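You operate a simulated robot arm through the tools that you are given. There is no shell and no other tool.

You run a simulated robot arm. Do the job below in one go: nothing can be reset, and whatever is moved stays where it is left.

Task
Level the beige panel with the shim that the meter asks for.
Fine: swing the probe over the panel, push that one shim home, tighten the blue screw, then park the probe; drives stay off.

Only the result counts: the job must be done as asked and must still hold three seconds after the hand-in. Knocking over, shifting, dropping, spilling or breaking anything else fails it.

Robot
A 7-joint arm with a two-finger parallel gripper, fixed in place. Base frame: the origin is at the foot of the arm, x ahead of it, y to its left, z up; the work surface is at about z = 0. Lengths are in m, angles in degrees, forces in N, time in s.
With the tool pointing down near the work surface it reaches from about 0.22 to 0.58 m from the base axis. Its first joint turns from -66.0 to 66.0 degrees. Payload 2.5 kg.
The TCP is the grasp point between the finger pads, 0.023 m short of the fingertips. In the tool frame z runs along the fingers and y along their closing line. The gripper opens to 0.094 m. The fingers are 0.038 m wide and 0.01 m thick; the gripper's body (0.054 by 0.096 m) begins 0.039 m behind the TCP.
Orientation is that of the tool frame in the base frame, as [roll, pitch, yaw] about the fixed x, y, z axes, in that order (R = Rz(yaw) Ry(pitch) Rx(roll)). With the fingers straight down and closing along the base's y, the tool's x points along the base's -x, its y along +y and its z along -z.

Tools
- The arm moves only by the tool apply_moves. Its argument "rows" is one flat list of numbers, 7 for each row, row after row: the shift along the tool's x, y, z in m, then the turn, a rotation vector about the tool's x, y, z in rad, then the gripper command, from -1 (fully open) to 1 (shut), values between in proportion. In form: [tx, ty, tz, wx, wy, wz, claw, tx, ty, tz, wx, wy, wz, claw, ...]. A call has 1 to 20 rows; each row shifts and turns the commanded pose from where the row before left it, along the tool's axes as they then stand. A row lasts 0.2 s, in which the tool goes at most 0.05 m and 8.6 degrees; a call with a longer step from one row to the next is refused whole, and so is a gripper value outside its range. Where a pose cannot be reached the arm comes as near as it can. A force on the tool above 60 N (or 10 N above the force at the start of the call, whichever is more), or a blocked arm, ends the call early, and 0.2 s more pass. Each finger travels about 0.108 m/s and halts on what it meets, pressing with about 29 N; the grip force reading is that of the motor and also rises with nothing between the fingers. The clock runs only during rows and for 0.2 s after the last one: add rows that do not move to give the fingers time. It gives the time, the measured TCP pose, the force on the tool (base axes), the opening and the grip force at its end, in the units of the frame above (readings bear some noise), with the torque about the TCP (base axes, N m) and any sound that the robot's microphone picked up.
- Cameras (640 x 400 px; columns grow to the right, rows downward): "scene" is fixed at [0.1243, -0.4106, 0.5467]; the picture's right is [0.81, -0.59, 0.00], its down [-0.32, -0.44, -0.84] and it looks along [0.49, 0.68, -0.55] (base axes); focal length 336 px, centre (320, 200). "wrist" rides on the gripper at [0.086, 0.016, -0.075] in the tool frame; the picture's right is [-0.18, 0.98, 0.00], its down [-0.58, -0.11, -0.81] and it looks along [-0.79, -0.15, 0.59] (tool axes); focal length 243 px, centre (320, 200). There is no depth. A picture from a camera that has moved, and an enlarged one, comes with that camera's place and axes in the base frame and with its lens.
- snapshot(camera): a new picture of that camera. No time passes.
- zoom(camera, box): a new picture of the part [left, top, right, bottom] of that camera's present view, enlarged. No time passes.
- sign_off(): hands the job in; it is judged then, once.

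Nothing tells you positions but the pictures and the camera data. Unless the task says otherwise, let go and move clear before handing in.

The tools are called after "Emit:" by a JSON object that holds its "op" and its "data". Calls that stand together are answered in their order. apply_moves: Moves the arm, as the interface text tells. Its arguments: {"type":"object","properties":{"rows":{"type":"array","items":{"type":"number"}}},"required":["rows"]} The other tools are called the same way: snapshot (camera) takes a picture; zoom (camera, box) takes an enlarged picture of a part of a camera's view; sign_off () hands the job in.

At the start:

```text
clock: 0.0
ee_pos: [0.3698, -0.0305, 0.3669]
ee_rot: [-179.9, 0.0, 179.9]
ft_force: [0.1, 0.9, -0.2]
ft_torque: [-0.02, -0.02, -0.02]
width: 0.0937
grasp_force: 0.0
```

scene: 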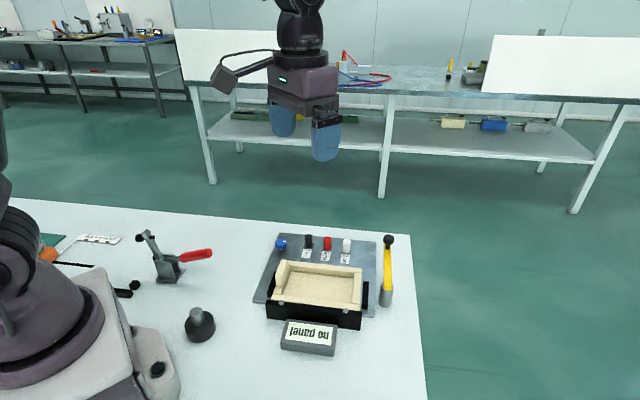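
wrist: 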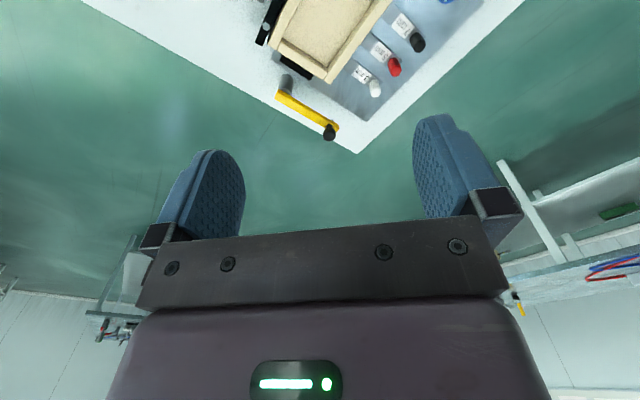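

I see a fixture with a beige panel, three shims (black, red, white knobs), a blue screw, a yellow probe arm and a meter reading "no panel". I'll zoom in for the details before moving.

Emit:
{"op": "zoom", "data": {"camera": "scene", "box": [240, 220, 420, 360]}}

Emit:
{"op": "zoom", "data": {"camera": "wrist", "box": [240, 0, 480, 150]}}

Emit:
{"op": "zoom", "data": {"camera": "scene", "box": [260, 225, 370, 290]}}

Emit:
{"op": "zoom", "data": {"camera": "scene", "box": [0, 210, 240, 360]}}

```text
2.86 times, centred on (330, 290) of scene
camera zoom: at [0.1243, -0.4106, 0.5467], right [0.81, -0.59, 0.0], down [-0.32, -0.44, -0.84], along [0.49, 0.68, -0.55], focal length 961 px, centre (291, -57)
```

zoom: 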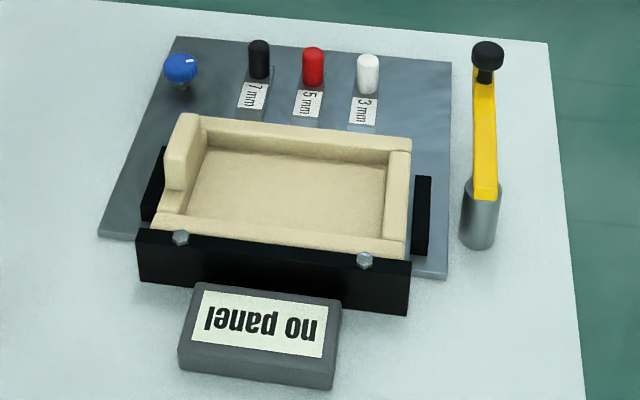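

```text
2.67 times, centred on (360, 75) of wrist
camera zoom: at [0.2833, -0.0145, 0.4429], right [0.18, 0.98, 0.0], down [0.58, -0.11, 0.81], along [0.79, -0.15, -0.59], focal length 647 px, centre (213, 533)
```

zoom: 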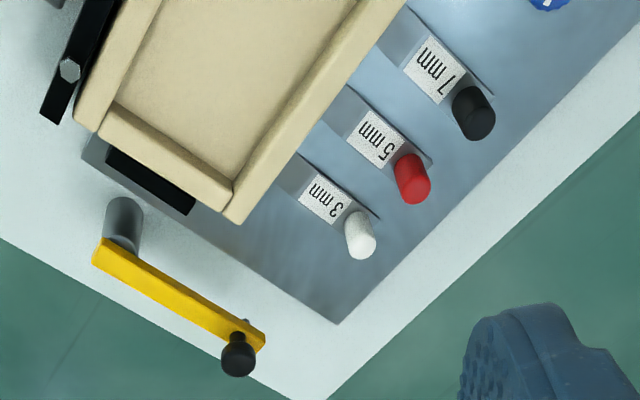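

```text
5.82 times, centred on (315, 258) of scene
camera zoom: at [0.1243, -0.4106, 0.5467], right [0.81, -0.59, 0.0], down [-0.32, -0.44, -0.84], along [0.49, 0.68, -0.55], focal length 1957 px, centre (349, -134)
```

zoom: 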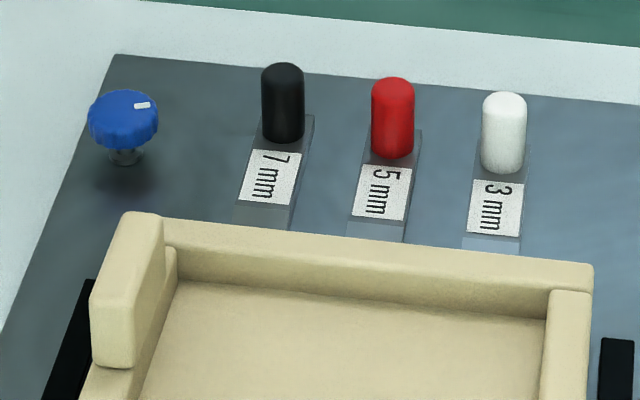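

```text
2.67 times, centred on (120, 285) of scene
camera zoom: at [0.1243, -0.4106, 0.5467], right [0.81, -0.59, 0.0], down [-0.32, -0.44, -0.84], along [0.49, 0.68, -0.55], focal length 897 px, centre (853, -27)
```

zoom: 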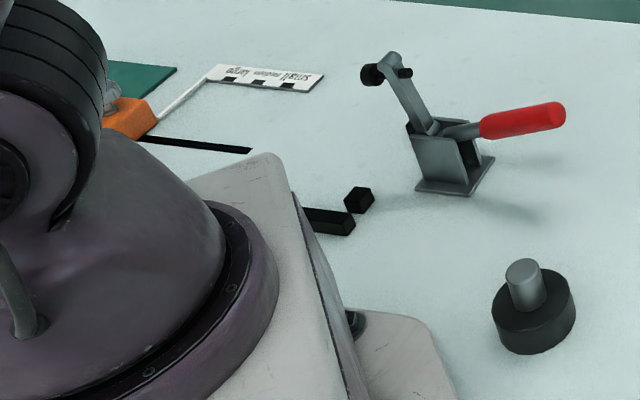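

The shims are labelled 7, 5 and 3 mm, with the blue screw near (0.40, 0.13). The probe pivot is near (0.49, -0.12) and its knob near (0.58, -0.04). I'll back the arm off, keeping clear of everything, to get a better wrist view of the fixture.

Emit:
{"op": "apply_moves", "data": {"rows": [0.035, 0, 0.01, 0, 0, 0, -1, 0.035, 0, 0.01, 0, 0, 0, -1, 0.03, 0, 0.01, 0, 0, 0, -1, 0, 0, 0, 0, 0, 0, -1]}}

Emit:
{"op": "snapshot", "data": {"camera": "wrist"}}

Emit:
{"op": "zoom", "data": {"camera": "wrist", "box": [220, 0, 480, 170]}}

```text
clock: 1.0
ee_pos: [0.2693, -0.0293, 0.3348]
ee_rot: [-179.9, 0.0, -180.0]
ft_force: [-0.3, 0.0, 0.4]
ft_torque: [0.01, 0.02, 0.0]
width: 0.0941
grasp_force: 0.1
```

```text
taken
camera wrist: at [0.1835, -0.0154, 0.4115], right [0.18, 0.98, 0.0], down [0.58, -0.11, 0.81], along [0.79, -0.15, -0.59], focal length 243 px, centre (320, 200)
```

wrist: 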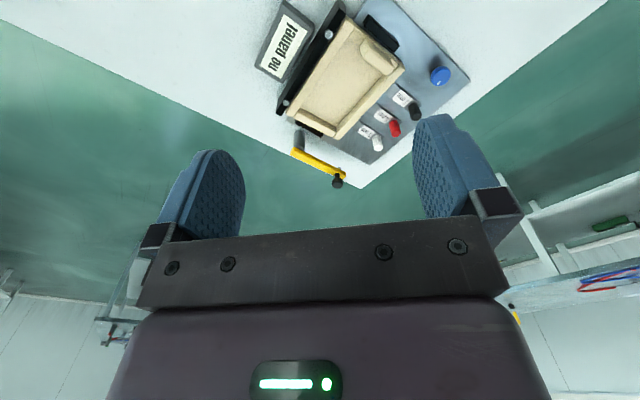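

```text
2.35 times, centred on (350, 85) of wrist
camera zoom: at [0.1835, -0.0154, 0.4115], right [0.18, 0.98, 0.0], down [0.58, -0.11, 0.81], along [0.79, -0.15, -0.59], focal length 571 px, centre (249, 471)
```

zoom: 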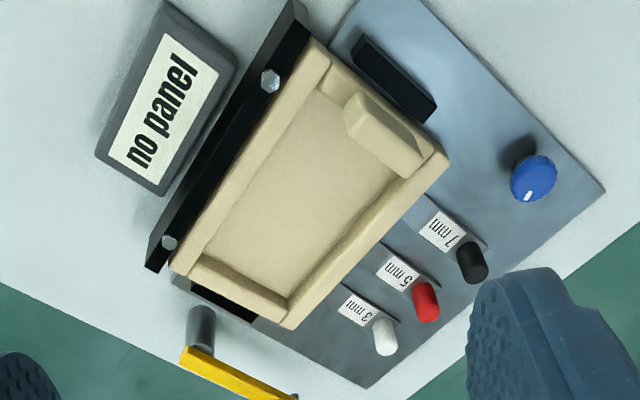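

Triangulating from both cameras puts the knobs at about black (0.461, 0.102), red (0.492, 0.068), white (0.522, 0.036) and blue (0.404, 0.133). The probe knob is near (0.563, -0.049, 0.085) on a bar turning about (0.495, -0.117). I'll take a closer look at the probe with the wrist camera.

Emit:
{"op": "apply_moves", "data": {"rows": [-0.025, -0.018, 0.024, 0, 0, 0, -1, -0.025, -0.018, 0.024, 0, 0, 0, -1, -0.025, -0.018, 0.024, 0, 0, 0, -1, -0.025, -0.018, 0.024, 0, 0, 0, -1, -0.025, -0.018, 0.024, 0, 0, 0, -1, 0, 0, 0, 0, 0, 0, -1]}}

Emit:
{"op": "snapshot", "data": {"camera": "wrist"}}

Emit:
{"op": "zoom", "data": {"camera": "wrist", "box": [200, 50, 440, 200]}}

Emit:
{"op": "zoom", "data": {"camera": "scene", "box": [340, 220, 440, 320]}}

```text
clock: 2.4
ee_pos: [0.3968, -0.1223, 0.215]
ee_rot: [-180.0, 0.0, -180.0]
ft_force: [0.6, 0.0, 0.1]
ft_torque: [0.0, 0.03, 0.01]
width: 0.0942
grasp_force: 0.1
```

```text
taken
camera wrist: at [0.3095, -0.106, 0.2911], right [0.18, 0.98, 0.0], down [0.58, -0.11, 0.81], along [0.79, -0.15, -0.59], focal length 243 px, centre (320, 200)
```

wrist: 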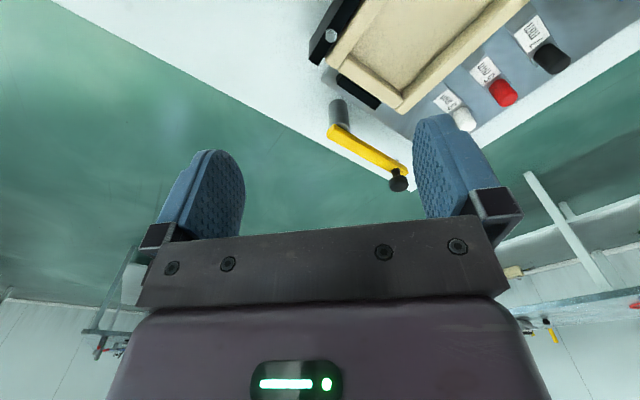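

```text
2.67 times, centred on (320, 125) of wrist
camera zoom: at [0.3095, -0.106, 0.2911], right [0.18, 0.98, 0.0], down [0.58, -0.11, 0.81], along [0.79, -0.15, -0.59], focal length 647 px, centre (320, 400)
```

zoom: 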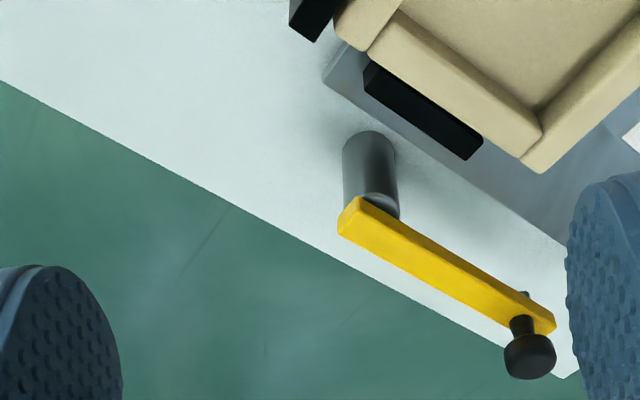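

```text
4.00 times, centred on (390, 270) of scene
camera zoom: at [0.1243, -0.4106, 0.5467], right [0.81, -0.59, 0.0], down [-0.32, -0.44, -0.84], along [0.49, 0.68, -0.55], focal length 1346 px, centre (40, -80)
```

zoom: 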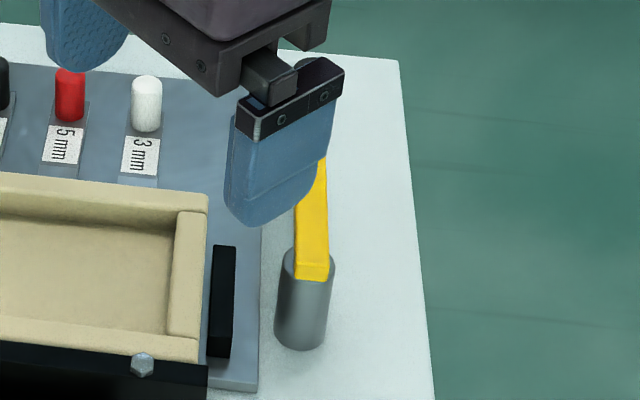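

The probe's mushroom knob is at about (0.563, -0.051, 0.088). It sits on a bar whose top is at z≈0.068, about 0.10 m from the pivot at (0.487, -0.119). Before the swing I'll check, high above everything, whether the wrist can turn through the range it needs.

Emit:
{"op": "apply_moves", "data": {"rows": [0, 0, -0.03, 0, 0, 0, -1, 0, 0, -0.03, 0, 0, 0, -1, 0, 0, 0, 0, 0, -0.144, -1, 0, 0, 0, 0, 0, -0.144, -1, 0, 0, 0, 0, 0, -0.144, -1, 0, 0, 0, 0, 0, -0.144, -1, 0, 0, 0, 0, 0, -0.144, -1, 0, 0, 0, 0, 0, -0.144, -1, 0, 0, 0, 0, 0, -0.144, -1, 0, 0, 0, 0, 0, -0.144, -1, 0, 0, 0, 0, 0, -0.144, -1, 0, 0, 0, 0, 0, -0.144, -1, 0, 0, 0, 0, 0, -0.144, -1, 0, 0, 0, 0, 0, -0.144, -1, 0, 0, 0, 0, 0, -0.144, -1, 0, 0, 0, 0, 0, -0.144, -1, 0, 0, 0, 0, 0, -0.144, -1, 0, 0, 0, 0, 0, -0.144, -1]}}

Emit:
{"op": "snapshot", "data": {"camera": "scene"}}

```text
clock: 6.2
ee_pos: [0.3949, -0.1207, 0.276]
ee_rot: [-180.0, 0.0, -47.8]
ft_force: [-0.3, 0.0, 0.0]
ft_torque: [0.01, 0.01, 0.01]
width: 0.0939
grasp_force: 0.0
```

```text
taken
```

scene: 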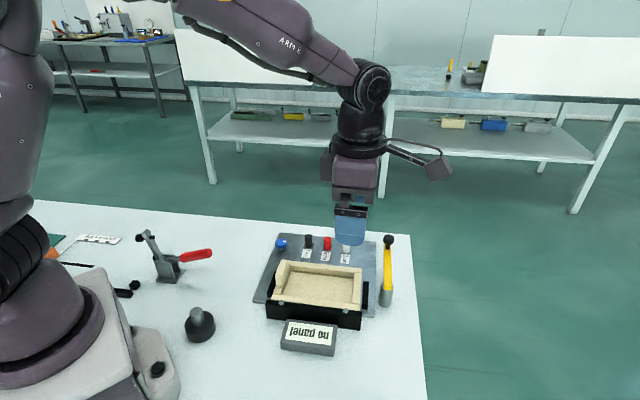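

The wrist reaches the whole range. Next I'll turn back so the fingers close along the swing direction, and hover above the probe knob.

Emit:
{"op": "apply_moves", "data": {"rows": [0, 0, 0, 0, 0, 0.1428, -1, 0, 0, 0, 0, 0, 0.1428, -1, 0, 0, 0, 0, 0, 0.1428, -1, 0, 0, 0, 0, 0, 0.1428, -1, 0, 0, 0, 0, 0, 0.1428, -1, 0, 0, 0, 0, 0, 0.1428, -1, 0, 0, 0, 0, 0, 0.1428, -1, 0, 0, 0, 0, 0, 0.1428, -1, 0, 0, 0, 0, 0, 0.1428, -1, 0, 0, 0, 0, 0, 0.1428, -1, 0, 0, 0, 0, 0, 0.1428, -1, -0.0286, -0.0102, 0, 0, 0, 0, -1, -0.0286, -0.0102, 0, 0, 0, 0, -1, -0.0286, -0.0102, 0, 0, 0, 0, -1, -0.0286, -0.0102, 0.03, 0, 0, 0, -1, -0.0286, -0.0102, 0.03, 0, 0, 0, -1, -0.0286, -0.0102, 0.03, 0, 0, 0, -1, 0, 0, 0.025, 0, 0, 0, -1, 0, 0, 0, 0, 0, 0, -1]}}

Emit:
{"op": "snapshot", "data": {"camera": "wrist"}}

Emit:
{"op": "zoom", "data": {"camera": "scene", "box": [320, 190, 460, 320]}}

```text
clock: 10.2
ee_pos: [0.562, -0.0505, 0.1624]
ee_rot: [179.9, 0.0, -138.0]
ft_force: [-0.7, 0.9, 0.5]
ft_torque: [0.01, -0.01, -0.01]
width: 0.094
grasp_force: 0.1
```

```text
taken
camera wrist: at [0.4868, -0.0965, 0.2383], right [-0.52, 0.85, 0.0], down [0.5, 0.31, 0.81], along [0.69, 0.42, -0.59], focal length 243 px, centre (320, 200)
```

wrist: 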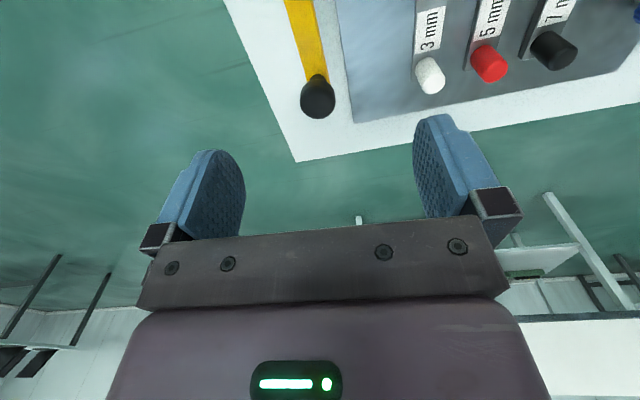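

```text
3.08 times, centred on (390, 255) of scene
camera zoom: at [0.1243, -0.4106, 0.5467], right [0.81, -0.59, 0.0], down [-0.32, -0.44, -0.84], along [0.49, 0.68, -0.55], focal length 1035 px, centre (105, 31)
```

zoom: 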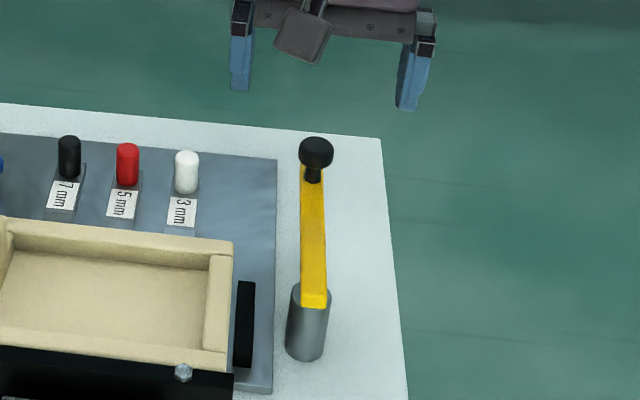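

The knob is confirmed at about (0.563, -0.052), right under the tool. I'll descend until the fingertips are just above the bar and close to a loose cage around the knob.

Emit:
{"op": "apply_moves", "data": {"rows": [0, 0, 0.022, 0, 0, 0, -1, 0, 0, 0.022, 0, 0, 0, -1, 0, 0, 0.02, 0, 0, 0, -1, 0, 0, 0, 0, 0, 0, 0.25, 0, 0, 0, 0, 0, 0, 0.25, 0, 0, 0, 0, 0, 0, 0.25]}}

Emit:
{"op": "zoom", "data": {"camera": "scene", "box": [320, 190, 460, 320]}}

Emit:
{"op": "snapshot", "data": {"camera": "wrist"}}

```text
clock: 11.6
ee_pos: [0.5612, -0.0496, 0.1006]
ee_rot: [-180.0, -0.1, -138.0]
ft_force: [-0.4, 0.3, -0.5]
ft_torque: [0.0, 0.03, 0.0]
width: 0.0354
grasp_force: 0.1
```

```text
3.08 times, centred on (390, 255) of scene
camera zoom: at [0.1243, -0.4106, 0.5467], right [0.81, -0.59, 0.0], down [-0.32, -0.44, -0.84], along [0.49, 0.68, -0.55], focal length 1035 px, centre (105, 31)
```

zoom: 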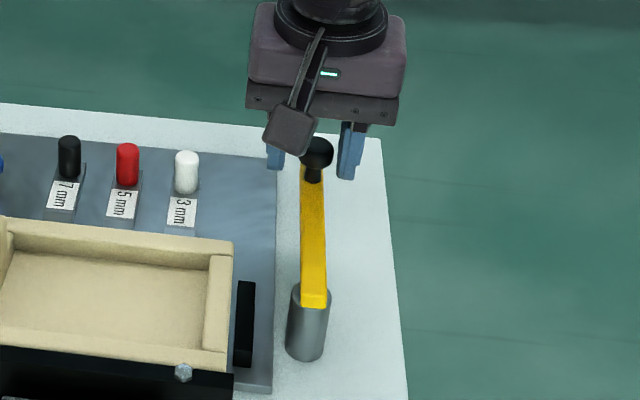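

```text
taken
camera wrist: at [0.486, -0.0963, 0.1755], right [-0.52, 0.85, 0.0], down [0.5, 0.31, 0.81], along [0.69, 0.42, -0.59], focal length 243 px, centre (320, 200)
```

wrist: 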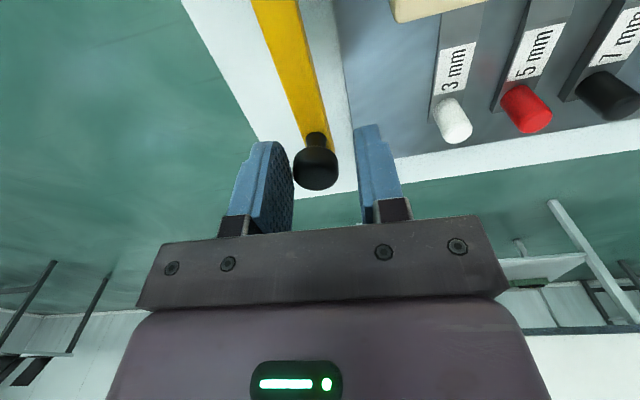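

The knob sits centred between the fingers without contact. Now I'll swing the probe counter-clockwise along its arc, first half way.

Emit:
{"op": "apply_moves", "data": {"rows": [0.0005, 0.0101, 0, 0, 0, -0.1, 0.25, 0.0005, 0.0101, 0, 0, 0, -0.1, 0.25, 0.0005, 0.0101, 0, 0, 0, -0.1, 0.25, 0.0005, 0.0101, 0, 0, 0, -0.1, 0.25, 0.0005, 0.0101, 0, 0, 0, -0.1, 0.25, 0.0005, 0.0101, 0, 0, 0, -0.1, 0.25, 0.0005, 0.0101, 0, 0, 0, -0.1, 0.25]}}

Emit:
{"op": "snapshot", "data": {"camera": "scene"}}

Emit:
{"op": "snapshot", "data": {"camera": "wrist"}}

```text
clock: 13.2
ee_pos: [0.5016, -0.0189, 0.0967]
ee_rot: [-180.0, 0.0, -97.6]
ft_force: [0.3, 0.3, -0.7]
ft_torque: [0.01, 0.0, -0.01]
width: 0.0354
grasp_force: 0.1
```

```text
taken
```

scene: 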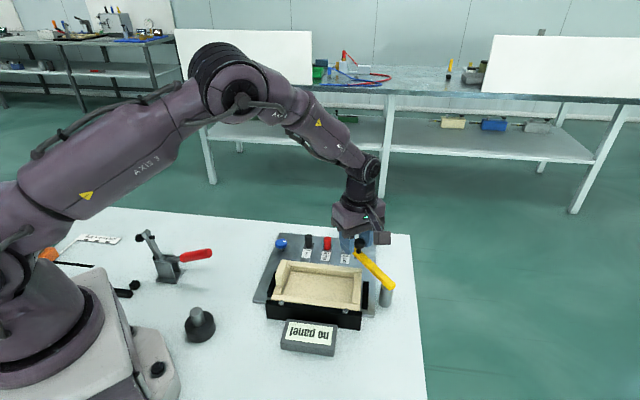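

```text
taken
camera wrist: at [0.4743, -0.1026, 0.173], right [-0.95, 0.31, 0.0], down [0.19, 0.56, 0.81], along [0.25, 0.77, -0.59], focal length 243 px, centre (320, 200)
```

wrist: 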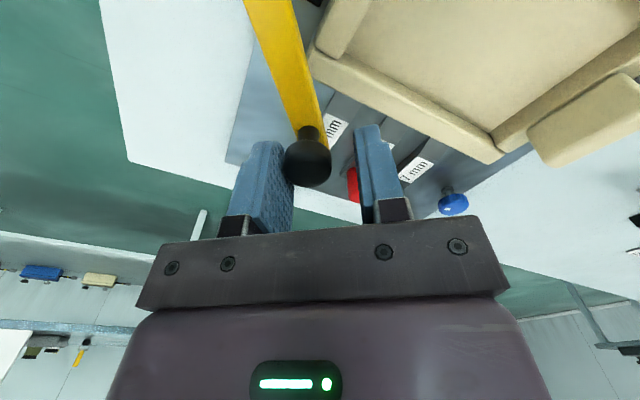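

The probe is moving freely with the fingers, and the meter still says "no panel". I'll continue the swing.

Emit:
{"op": "apply_moves", "data": {"rows": [0.0005, 0.0101, -0.0005, 0, 0, -0.1, 0.25, 0.0005, 0.0101, -0.0005, 0, 0, -0.1, 0.25, 0.0005, 0.0101, 0, 0, 0, -0.1, 0.25, 0.0005, 0.0101, 0, 0, 0, -0.1, 0.25, 0.0005, 0.0101, 0, 0, 0, -0.1, 0.25, 0.0005, 0.0101, 0, 0, 0, -0.1, 0.25]}}

Emit:
{"op": "snapshot", "data": {"camera": "scene"}}

Emit:
{"op": "snapshot", "data": {"camera": "wrist"}}

Emit:
{"op": "zoom", "data": {"camera": "scene", "box": [240, 220, 420, 360]}}

```text
clock: 14.6
ee_pos: [0.4427, -0.0292, 0.0995]
ee_rot: [180.0, 0.1, -63.4]
ft_force: [-0.2, 0.8, 0.1]
ft_torque: [0.0, -0.02, 0.0]
width: 0.0352
grasp_force: 0.4
```

```text
taken
```

scene: 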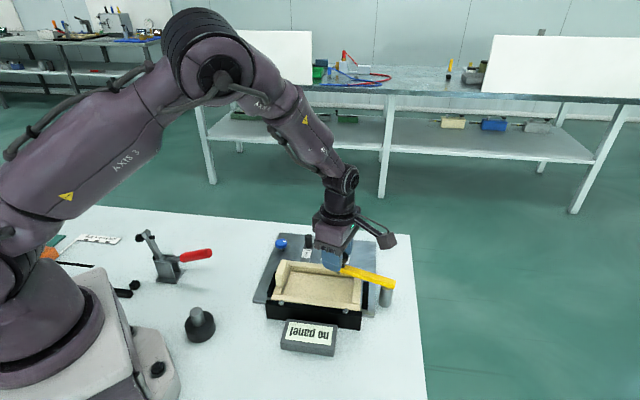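

```text
taken
camera wrist: at [0.4669, -0.1142, 0.175], right [-0.96, -0.28, 0.0], down [-0.16, 0.57, 0.81], along [-0.22, 0.78, -0.59], focal length 243 px, centre (320, 200)
```

wrist: 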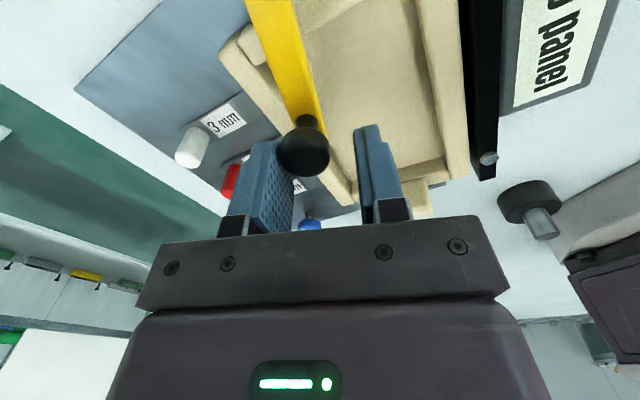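

```text
2.86 times, centred on (330, 290) of scene
camera zoom: at [0.1243, -0.4106, 0.5467], right [0.81, -0.59, 0.0], down [-0.32, -0.44, -0.84], along [0.49, 0.68, -0.55], focal length 961 px, centre (291, -57)
```

zoom: 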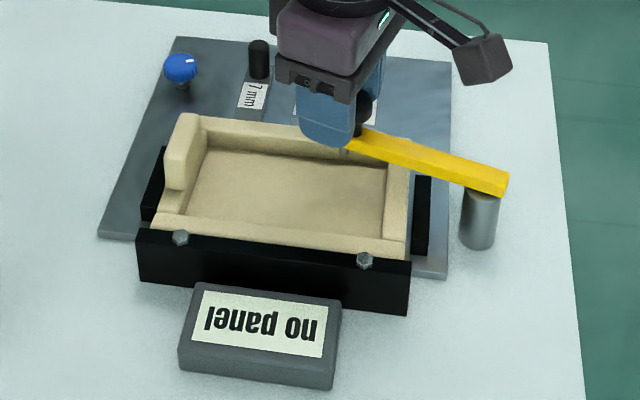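

The bar is now over the rear rim, but the meter still says "no panel". I'll keep going in small steps.

Emit:
{"op": "apply_moves", "data": {"rows": [0.0005, 0.0101, 0, 0, 0, -0.1, 0.25, 0.0005, 0.0101, 0, 0, 0, -0.1, 0.25, 0.0003, 0.0051, 0, 0, 0, -0.05, 0.25]}}

Emit:
{"op": "zoom", "data": {"camera": "scene", "box": [240, 220, 420, 360]}}

Emit:
{"op": "snapshot", "data": {"camera": "wrist"}}

```text
clock: 15.4
ee_pos: [0.4215, -0.0432, 0.0992]
ee_rot: [-180.0, -0.1, -49.1]
ft_force: [0.8, 0.5, 0.3]
ft_torque: [-0.01, -0.02, 0.03]
width: 0.0354
grasp_force: 0.4
```

```text
2.86 times, centred on (330, 290) of scene
camera zoom: at [0.1243, -0.4106, 0.5467], right [0.81, -0.59, 0.0], down [-0.32, -0.44, -0.84], along [0.49, 0.68, -0.55], focal length 961 px, centre (291, -57)
```

zoom: 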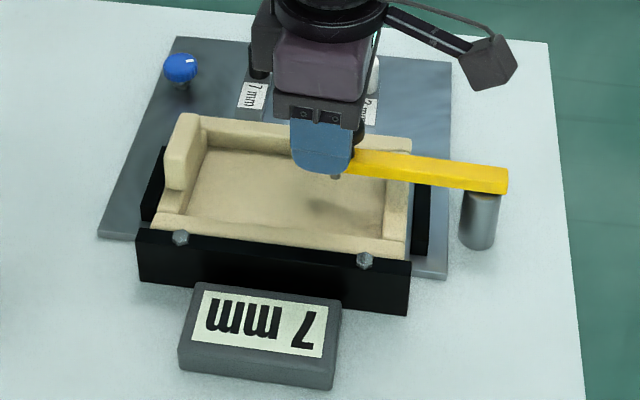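

```text
taken
camera wrist: at [0.4658, -0.1187, 0.1744], right [-0.86, -0.5, 0.0], down [-0.3, 0.51, 0.81], along [-0.41, 0.7, -0.59], focal length 243 px, centre (320, 200)
```

wrist: 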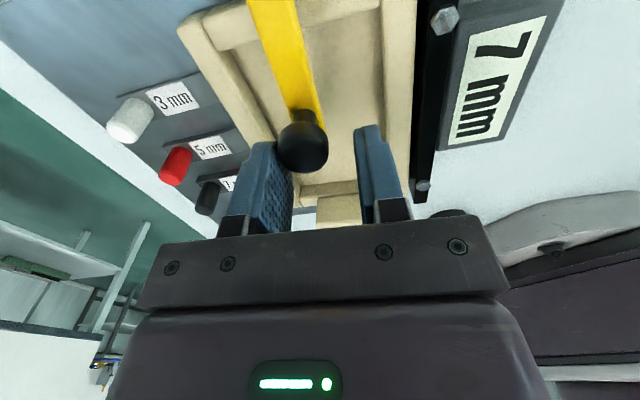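

The meter now reads "7 mm". I'll nudge a little further to check that the reading is steady.

Emit:
{"op": "apply_moves", "data": {"rows": [0.0003, 0.0051, 0, 0, 0, -0.05, 0.25, 0.0003, 0.0051, 0, 0, 0, -0.05, 0.25, 0, 0, 0, 0, 0, 0, 0.25]}}

Emit:
{"op": "zoom", "data": {"camera": "scene", "box": [240, 220, 420, 360]}}

```text
clock: 16.2
ee_pos: [0.4162, -0.0474, 0.1001]
ee_rot: [-179.8, 0.0, -43.3]
ft_force: [11.8, 7.4, -1.0]
ft_torque: [-0.04, -0.32, 0.09]
width: 0.041
grasp_force: 6.7
```

```text
2.86 times, centred on (330, 290) of scene
camera zoom: at [0.1243, -0.4106, 0.5467], right [0.81, -0.59, 0.0], down [-0.32, -0.44, -0.84], along [0.49, 0.68, -0.55], focal length 961 px, centre (291, -57)
```

zoom: 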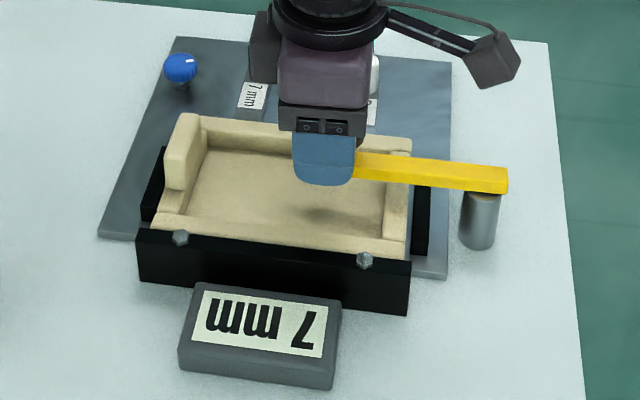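

The probe has hit its end stop and the reading holds at 7 mm, so the black 7 mm shim is the one. I'll back off the contact, lift straight up, and look at the black shim.

Emit:
{"op": "apply_moves", "data": {"rows": [0.0003, -0.0051, 0, 0, 0, 0.05, 0.25, 0.0003, -0.0051, 0, 0, 0, 0.05, 0.25, 0, 0, -0.03, 0, 0, 0, 0.25, 0, 0, -0.04, 0, 0, 0, 0.25, 0, 0, -0.04, 0, 0, 0, 0.25, 0, 0, 0, 0, 0, 0, 0.25]}}

Emit:
{"op": "zoom", "data": {"camera": "scene", "box": [240, 220, 420, 360]}}

Emit:
{"op": "snapshot", "data": {"camera": "wrist"}}

```text
clock: 17.6
ee_pos: [0.4223, -0.041, 0.2086]
ee_rot: [-179.9, 0.0, -49.2]
ft_force: [0.5, -0.9, 0.2]
ft_torque: [-0.02, 0.0, 0.0]
width: 0.0355
grasp_force: 0.1
```

```text
2.86 times, centred on (330, 290) of scene
camera zoom: at [0.1243, -0.4106, 0.5467], right [0.81, -0.59, 0.0], down [-0.32, -0.44, -0.84], along [0.49, 0.68, -0.55], focal length 961 px, centre (291, -57)
```

zoom: 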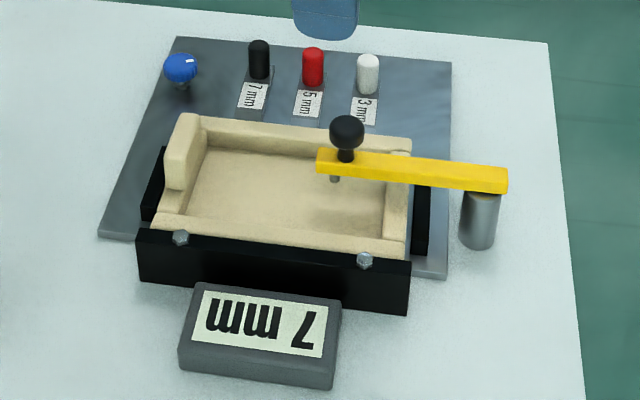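

```text
taken
camera wrist: at [0.4677, -0.1174, 0.2841], right [-0.86, -0.5, 0.0], down [-0.3, 0.51, 0.81], along [-0.41, 0.7, -0.59], focal length 243 px, centre (320, 200)
```

wrist: 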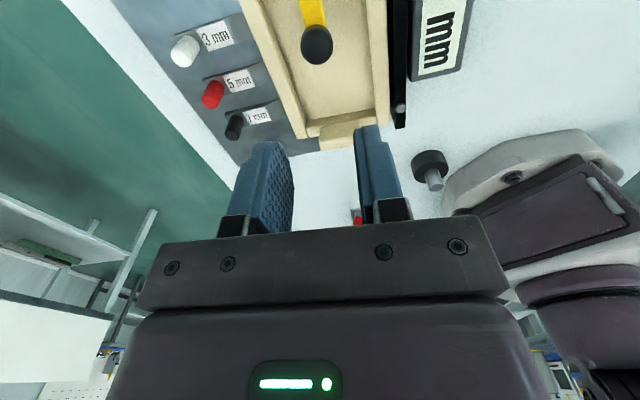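

The black knob is at about (0.462, 0.101), spanning z from 0.013 to 0.044. I'll close the fingers, go behind it (away from the panel) and come down part way to check alignment.

Emit:
{"op": "apply_moves", "data": {"rows": [0, 0, 0, 0, 0, -0.065, 1, -0.0148, -0.0332, 0, 0, 0, 0, 1, -0.0148, -0.0332, 0, 0, 0, 0, 1, -0.0148, -0.0332, 0, 0, 0, 0, 1, -0.0148, -0.0332, 0, 0, 0, 0, 1, -0.0148, -0.0332, 0, 0, 0, 0, 1, 0, 0, 0.04, 0, 0, 0, 1, 0, 0, 0.04, 0, 0, 0, 1, 0, 0, 0.04, 0, 0, 0, 1, 0, 0, 0, 0, 0, 0, 1]}}

Emit:
{"op": "zoom", "data": {"camera": "scene", "box": [240, 200, 400, 320]}}

Emit:
{"op": "snapshot", "data": {"camera": "wrist"}}

```text
clock: 19.8
ee_pos: [0.4884, 0.1291, 0.086]
ee_rot: [180.0, 0.0, -45.4]
ft_force: [-0.2, -0.5, 0.7]
ft_torque: [0.05, -0.01, 0.02]
width: 0.0001
grasp_force: 29.0
```

```text
3.33 times, centred on (320, 260) of scene
camera zoom: at [0.1243, -0.4106, 0.5467], right [0.81, -0.59, 0.0], down [-0.32, -0.44, -0.84], along [0.49, 0.68, -0.55], focal length 1121 px, centre (320, 0)
```

zoom: 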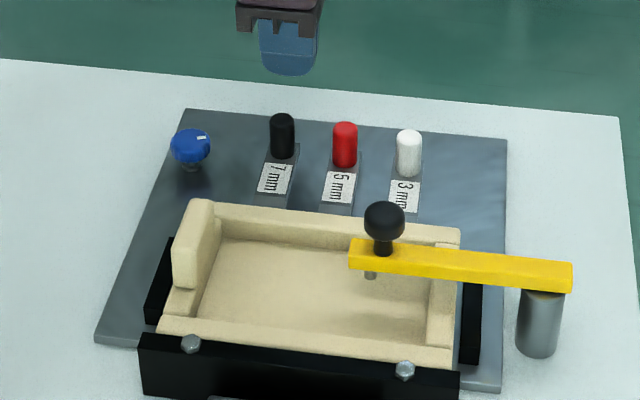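

```text
taken
camera wrist: at [0.5383, 0.0556, 0.1619], right [-0.83, -0.56, 0.0], down [-0.33, 0.49, 0.81], along [-0.45, 0.67, -0.59], focal length 243 px, centre (320, 200)
```

wrist: 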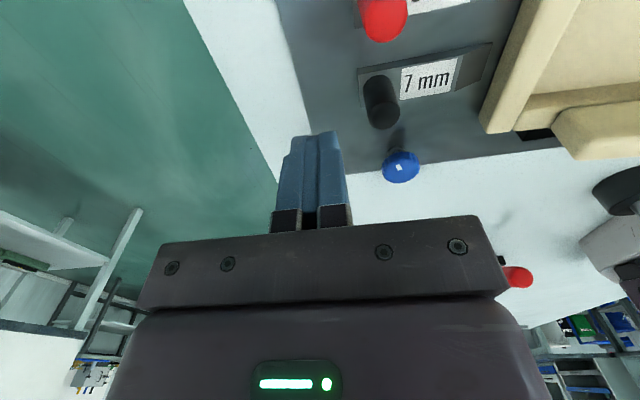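

The fingers are lined up behind the black knob, about 36 mm from it. I'll descend, push gently towards the panel, and watch the forces.

Emit:
{"op": "apply_moves", "data": {"rows": [0.004, 0, 0.022, 0, 0, 0, 1, 0, 0, 0.021, 0, 0, 0, 1, 0, 0.006, 0, 0, 0, 0, 1, 0, 0.006, 0, 0, 0, 0, 1, 0, 0.005, 0, 0, 0, 0, 1, 0, 0.004, 0, 0, 0, 0, 1, 0, 0.004, 0, 0, 0, 0, 1]}}

Emit:
{"op": "zoom", "data": {"camera": "scene", "box": [240, 200, 400, 320]}}

Emit:
{"op": "snapshot", "data": {"camera": "wrist"}}

```text
clock: 21.4
ee_pos: [0.474, 0.1082, 0.0463]
ee_rot: [-179.9, 0.0, -45.4]
ft_force: [-0.6, 2.7, 4.7]
ft_torque: [0.03, 0.1, -0.03]
width: 0.0
grasp_force: 29.1
```

```text
3.33 times, centred on (320, 260) of scene
camera zoom: at [0.1243, -0.4106, 0.5467], right [0.81, -0.59, 0.0], down [-0.32, -0.44, -0.84], along [0.49, 0.68, -0.55], focal length 1121 px, centre (320, 0)
```

zoom: 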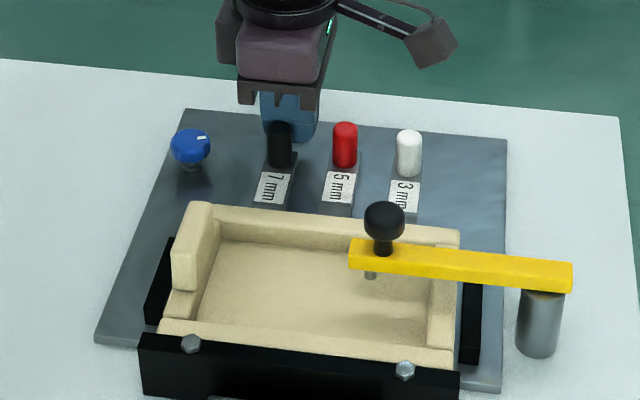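

```text
taken
camera wrist: at [0.5233, 0.0335, 0.1222], right [-0.83, -0.56, 0.0], down [-0.33, 0.49, 0.81], along [-0.45, 0.67, -0.59], focal length 243 px, centre (320, 200)
```

wrist: 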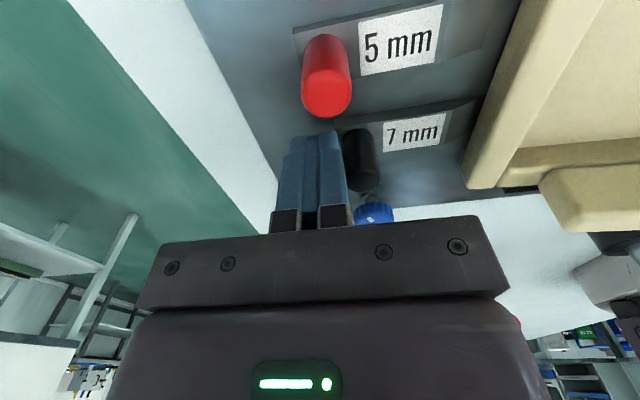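

The fingers touch the knob and the tips brush something below, so I'll raise about 4 mm and keep pushing.

Emit:
{"op": "apply_moves", "data": {"rows": [0, 0, -0.005, 0, 0, 0, 1, 0, 0.005, 0, 0, 0, 0, 1, 0, 0.005, 0, 0, 0, 0, 1, 0, 0.004, 0, 0, 0, 0, 1]}}

Emit:
{"op": "zoom", "data": {"camera": "scene", "box": [240, 200, 400, 320]}}

Emit:
{"op": "snapshot", "data": {"camera": "wrist"}}

```text
clock: 22.4
ee_pos: [0.463, 0.0971, 0.0512]
ee_rot: [-180.0, 0.0, -45.6]
ft_force: [0.4, 2.2, 2.8]
ft_torque: [0.04, -0.02, -0.02]
width: 0.0003
grasp_force: 28.7
```

```text
3.33 times, centred on (320, 260) of scene
camera zoom: at [0.1243, -0.4106, 0.5467], right [0.81, -0.59, 0.0], down [-0.32, -0.44, -0.84], along [0.49, 0.68, -0.55], focal length 1121 px, centre (320, 0)
```

zoom: 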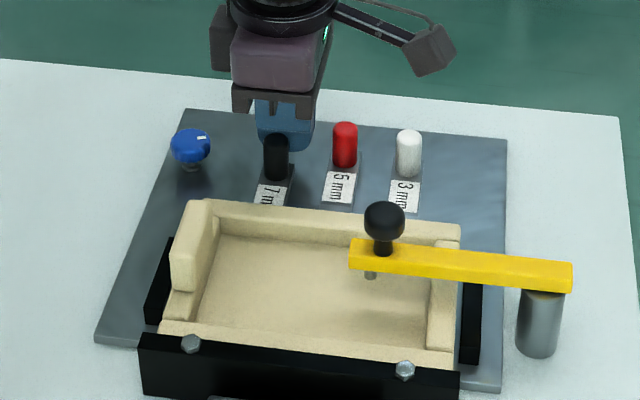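

```text
taken
camera wrist: at [0.5127, 0.0233, 0.1267], right [-0.83, -0.56, 0.0], down [-0.33, 0.49, 0.81], along [-0.45, 0.67, -0.59], focal length 243 px, centre (320, 200)
```

wrist: 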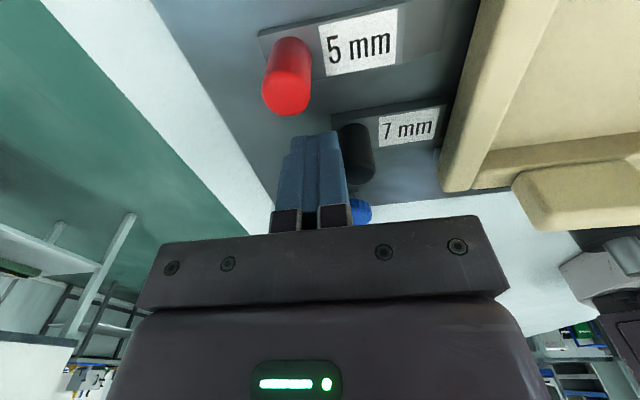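

The shim is sliding cleanly under the panel, so I'll continue.

Emit:
{"op": "apply_moves", "data": {"rows": [0, 0.005, -0.002, 0, 0, 0, 1, 0, 0.005, 0, 0, 0, 0, 1, 0, 0.005, 0, 0, 0, 0, 1]}}

Emit:
{"op": "zoom", "data": {"camera": "scene", "box": [240, 200, 400, 320]}}

Emit:
{"op": "snapshot", "data": {"camera": "wrist"}}

```text
clock: 23.2
ee_pos: [0.4521, 0.0842, 0.0525]
ee_rot: [-180.0, 0.0, -45.4]
ft_force: [-0.5, 2.0, 1.5]
ft_torque: [0.03, 0.01, -0.03]
width: 0.0
grasp_force: 29.1
```

```text
3.33 times, centred on (320, 260) of scene
camera zoom: at [0.1243, -0.4106, 0.5467], right [0.81, -0.59, 0.0], down [-0.32, -0.44, -0.84], along [0.49, 0.68, -0.55], focal length 1121 px, centre (320, 0)
```

zoom: 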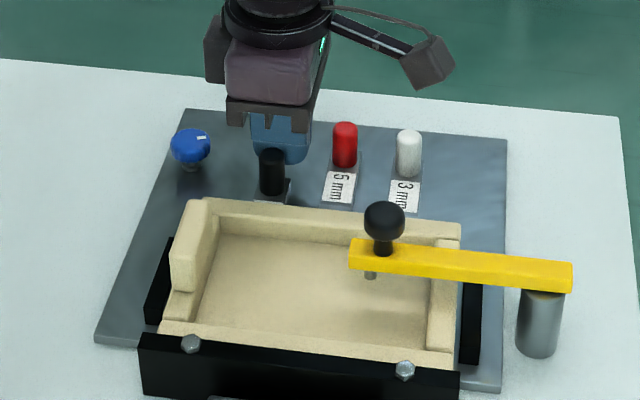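

```text
taken
camera wrist: at [0.5019, 0.0126, 0.1282], right [-0.83, -0.56, 0.0], down [-0.33, 0.49, 0.81], along [-0.45, 0.67, -0.59], focal length 243 px, centre (320, 200)
```

wrist: 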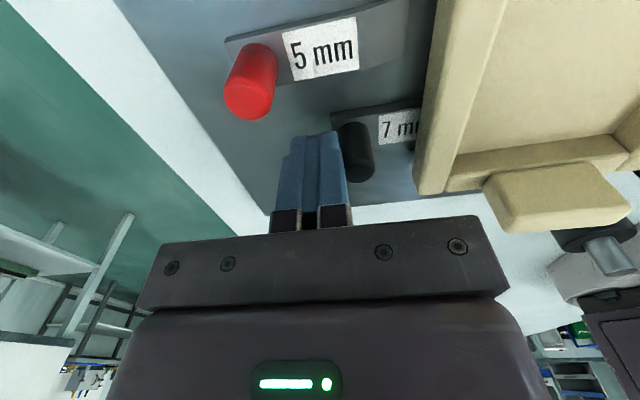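

It is still sliding easily. The knob is close to the panel edge, so I'll use smaller steps until it stops.

Emit:
{"op": "apply_moves", "data": {"rows": [0, 0.004, -0.001, 0, 0, 0, 1, 0, 0.004, 0, 0, 0, 0, 1]}}

Emit:
{"op": "zoom", "data": {"camera": "scene", "box": [240, 200, 400, 320]}}

Emit:
{"op": "snapshot", "data": {"camera": "wrist"}}

```text
clock: 23.8
ee_pos: [0.45, 0.0849, 0.0528]
ee_rot: [-178.8, -0.1, -45.2]
ft_force: [39.9, 24.3, -38.0]
ft_torque: [0.48, -0.89, -0.03]
width: 0.0002
grasp_force: 29.0
```

```text
3.33 times, centred on (320, 260) of scene
camera zoom: at [0.1245, -0.4105, 0.5466], right [0.81, -0.59, 0.0], down [-0.32, -0.44, -0.84], along [0.49, 0.68, -0.55], focal length 1121 px, centre (320, 0)
```

zoom: 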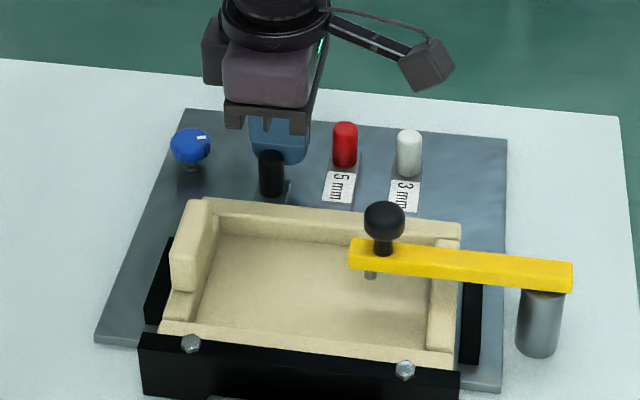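

```text
taken
camera wrist: at [0.4987, 0.0102, 0.1295], right [-0.83, -0.56, -0.02], down [-0.34, 0.48, 0.81], along [-0.44, 0.67, -0.59], focal length 243 px, centre (320, 200)
```

wrist: 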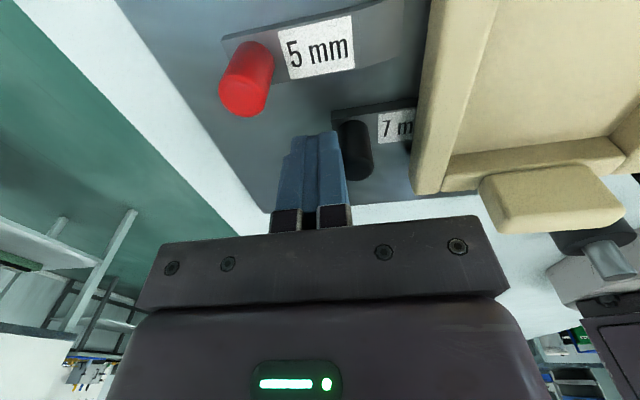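

The push met a firm stop at about 60 N after roughly 38 mm of shim travel. I'll back off and look at the meter and the panel.

Emit:
{"op": "apply_moves", "data": {"rows": [0, -0.006, 0, 0, 0, 0, 1, 0, -0.006, 0, 0, 0, 0, 1, 0, -0.005, -0.005, 0, 0, 0, 1]}}

Emit:
{"op": "zoom", "data": {"camera": "scene", "box": [240, 220, 420, 360]}}

Emit:
{"op": "zoom", "data": {"camera": "scene", "box": [270, 220, 350, 280]}}

Emit:
{"op": "snapshot", "data": {"camera": "wrist"}}

```text
clock: 24.6
ee_pos: [0.4591, 0.0911, 0.0594]
ee_rot: [179.7, 0.0, -45.6]
ft_force: [0.3, -0.1, -0.9]
ft_torque: [-0.02, 0.03, -0.02]
width: 0.0
grasp_force: 28.8
```

```text
2.86 times, centred on (330, 290) of scene
camera zoom: at [0.1243, -0.4106, 0.5467], right [0.81, -0.59, 0.0], down [-0.32, -0.44, -0.84], along [0.49, 0.68, -0.55], focal length 961 px, centre (291, -57)
```

zoom: 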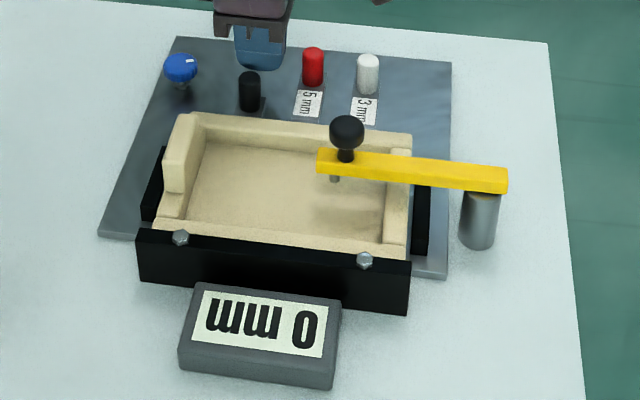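

```text
6.67 times, centred on (310, 250) of scene
camera zoom: at [0.1243, -0.4106, 0.5467], right [0.81, -0.59, 0.0], down [-0.32, -0.44, -0.84], along [0.49, 0.68, -0.55], focal length 2243 px, centre (387, -133)
```

zoom: 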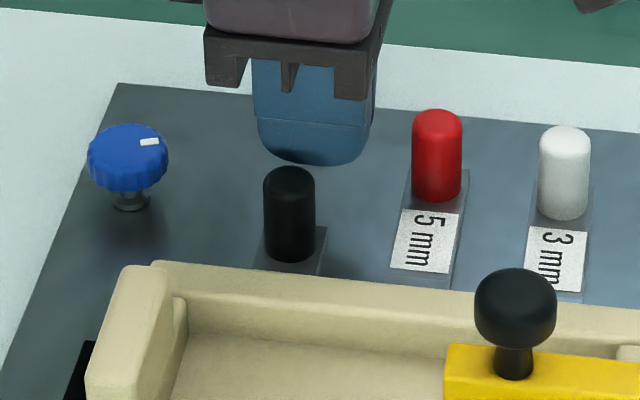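

```text
taken
camera wrist: at [0.5077, 0.0179, 0.1351], right [-0.83, -0.56, 0.0], down [-0.33, 0.49, 0.81], along [-0.45, 0.67, -0.59], focal length 243 px, centre (320, 200)
```

wrist: 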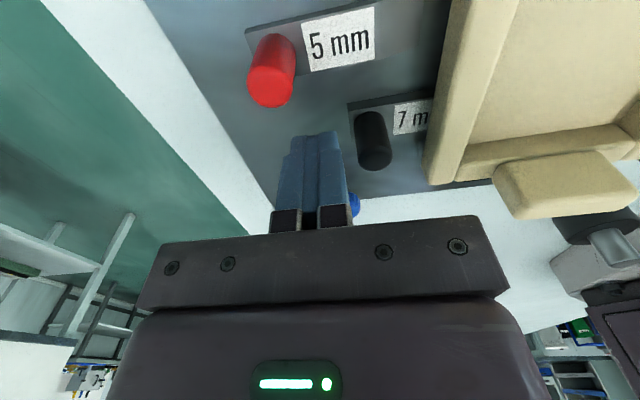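

The meter now reads 0 mm, so the 7 mm shim is home. Next is the blue screw, which I place at about (0.406, 0.136) with its cap spanning z from 0.018 to 0.034. I'll lift, go above it and open the fingers.

Emit:
{"op": "apply_moves", "data": {"rows": [0, -0.01, -0.03, 0, 0, 0, 1, 0, 0.01, -0.035, 0, 0, 0, 1, -0.023, 0.002, 0, 0, 0, 0, -0.28, -0.023, 0.002, 0, 0, 0, 0, -0.28, -0.023, 0.002, 0, 0, 0, 0, -0.28, 0, 0, 0, 0, 0, 0, -0.28]}}

Emit:
{"op": "zoom", "data": {"camera": "scene", "box": [220, 190, 380, 310]}}

Emit:
{"op": "snapshot", "data": {"camera": "wrist"}}

```text
clock: 26.0
ee_pos: [0.4063, 0.1385, 0.125]
ee_rot: [180.0, 0.0, -45.5]
ft_force: [0.3, 0.3, -0.6]
ft_torque: [0.02, 0.01, -0.04]
width: 0.0601
grasp_force: 0.0
```

```text
3.33 times, centred on (300, 250) of scene
camera zoom: at [0.1243, -0.4106, 0.5467], right [0.81, -0.59, 0.0], down [-0.32, -0.44, -0.84], along [0.49, 0.68, -0.55], focal length 1121 px, centre (387, 33)
```

zoom: 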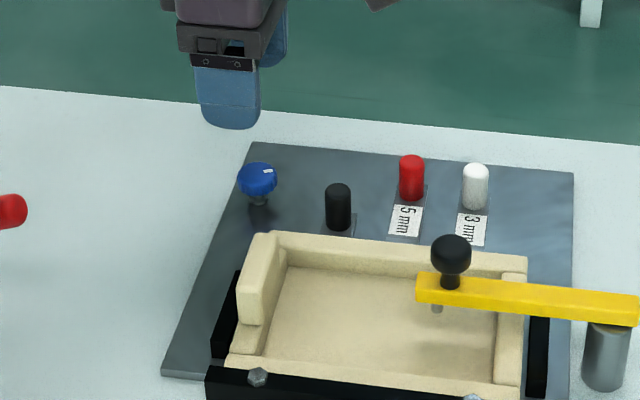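

```text
taken
camera wrist: at [0.456, 0.0644, 0.2001], right [-0.83, -0.56, 0.0], down [-0.33, 0.49, 0.81], along [-0.45, 0.67, -0.59], focal length 243 px, centre (320, 200)
```

wrist: 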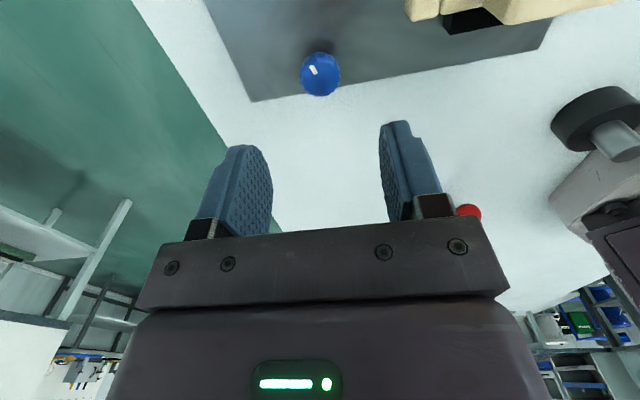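

The screw measures about (0.408, 0.134), so I'll shift 4 mm and descend most of the way to check.

Emit:
{"op": "apply_moves", "data": {"rows": [0.004, 0.0015, 0.02, 0, 0, 0, -0.28, 0, 0, 0.025, 0, 0, 0, -0.28, 0, 0, 0, 0, 0, 0, -0.28]}}

Emit:
{"op": "zoom", "data": {"camera": "scene", "box": [220, 190, 380, 310]}}

Emit:
{"op": "snapshot", "data": {"camera": "wrist"}}

```text
clock: 26.8
ee_pos: [0.4077, 0.1327, 0.0798]
ee_rot: [180.0, 0.0, -45.5]
ft_force: [-0.3, 0.6, -0.2]
ft_torque: [0.0, 0.01, 0.01]
width: 0.0603
grasp_force: 0.1
```

```text
3.33 times, centred on (300, 250) of scene
camera zoom: at [0.1243, -0.4106, 0.5467], right [0.81, -0.59, 0.0], down [-0.32, -0.44, -0.84], along [0.49, 0.68, -0.55], focal length 1121 px, centre (387, 33)
```

zoom: 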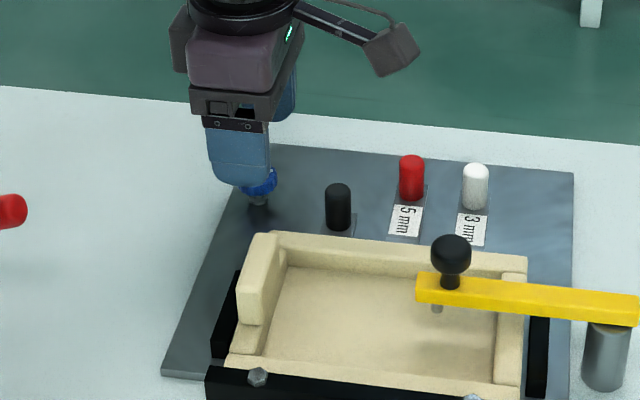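

```text
taken
camera wrist: at [0.4567, 0.0589, 0.1555], right [-0.83, -0.56, 0.0], down [-0.33, 0.49, 0.81], along [-0.45, 0.67, -0.59], focal length 243 px, centre (320, 200)
```

wrist: 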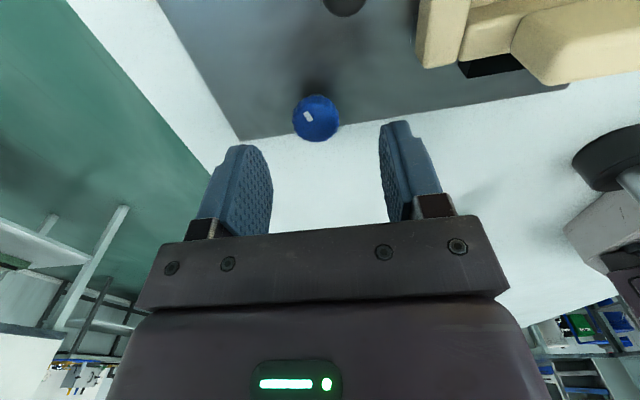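

The screw is centred to within about 2 mm. I'll trim the position, descend and grip the cap.

Emit:
{"op": "apply_moves", "data": {"rows": [0.001, -0.002, 0.02, 0, 0, 0, -0.28, 0, 0, 0.021, 0, 0, 0, -0.28, 0, 0, 0, 0, 0, 0, 1, 0, 0, 0, 0, 0, 0, 1, 0, 0, 0, 0, 0, 0, 1]}}

Emit:
{"op": "zoom", "data": {"camera": "scene", "box": [250, 210, 350, 285]}}

Emit:
{"op": "snapshot", "data": {"camera": "wrist"}}

```text
clock: 28.0
ee_pos: [0.4096, 0.1342, 0.0391]
ee_rot: [-179.7, -0.2, -45.4]
ft_force: [19.6, 14.2, -14.9]
ft_torque: [-0.48, -0.19, -0.06]
width: 0.0261
grasp_force: 45.3
```

```text
5.33 times, centred on (300, 248) of scene
camera zoom: at [0.1244, -0.4105, 0.5467], right [0.81, -0.59, 0.0], down [-0.32, -0.44, -0.84], along [0.49, 0.68, -0.55], focal length 1794 px, centre (427, -53)
```

zoom: 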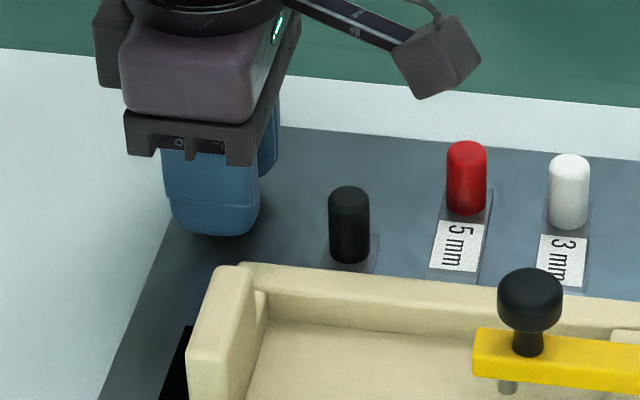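

```text
taken
camera wrist: at [0.4589, 0.0603, 0.1138], right [-0.83, -0.56, -0.01], down [-0.34, 0.49, 0.81], along [-0.45, 0.67, -0.59], focal length 243 px, centre (320, 200)
```

wrist: 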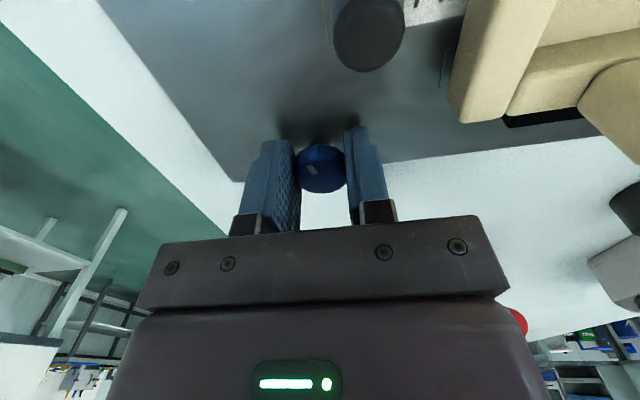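

The cap is gripped at 26 mm with some side load because I'm about 2 mm off centre. I'll relieve that before turning.

Emit:
{"op": "apply_moves", "data": {"rows": [0, -0.002, 0, 0, 0, 0, 1, 0, 0, 0, 0, 0, 0, 1]}}

```text
clock: 28.6
ee_pos: [0.4108, 0.1354, 0.0371]
ee_rot: [179.9, 0.0, -45.4]
ft_force: [-5.5, 7.2, 10.9]
ft_torque: [-0.21, -0.48, -0.01]
width: 0.0262
grasp_force: 45.1
```

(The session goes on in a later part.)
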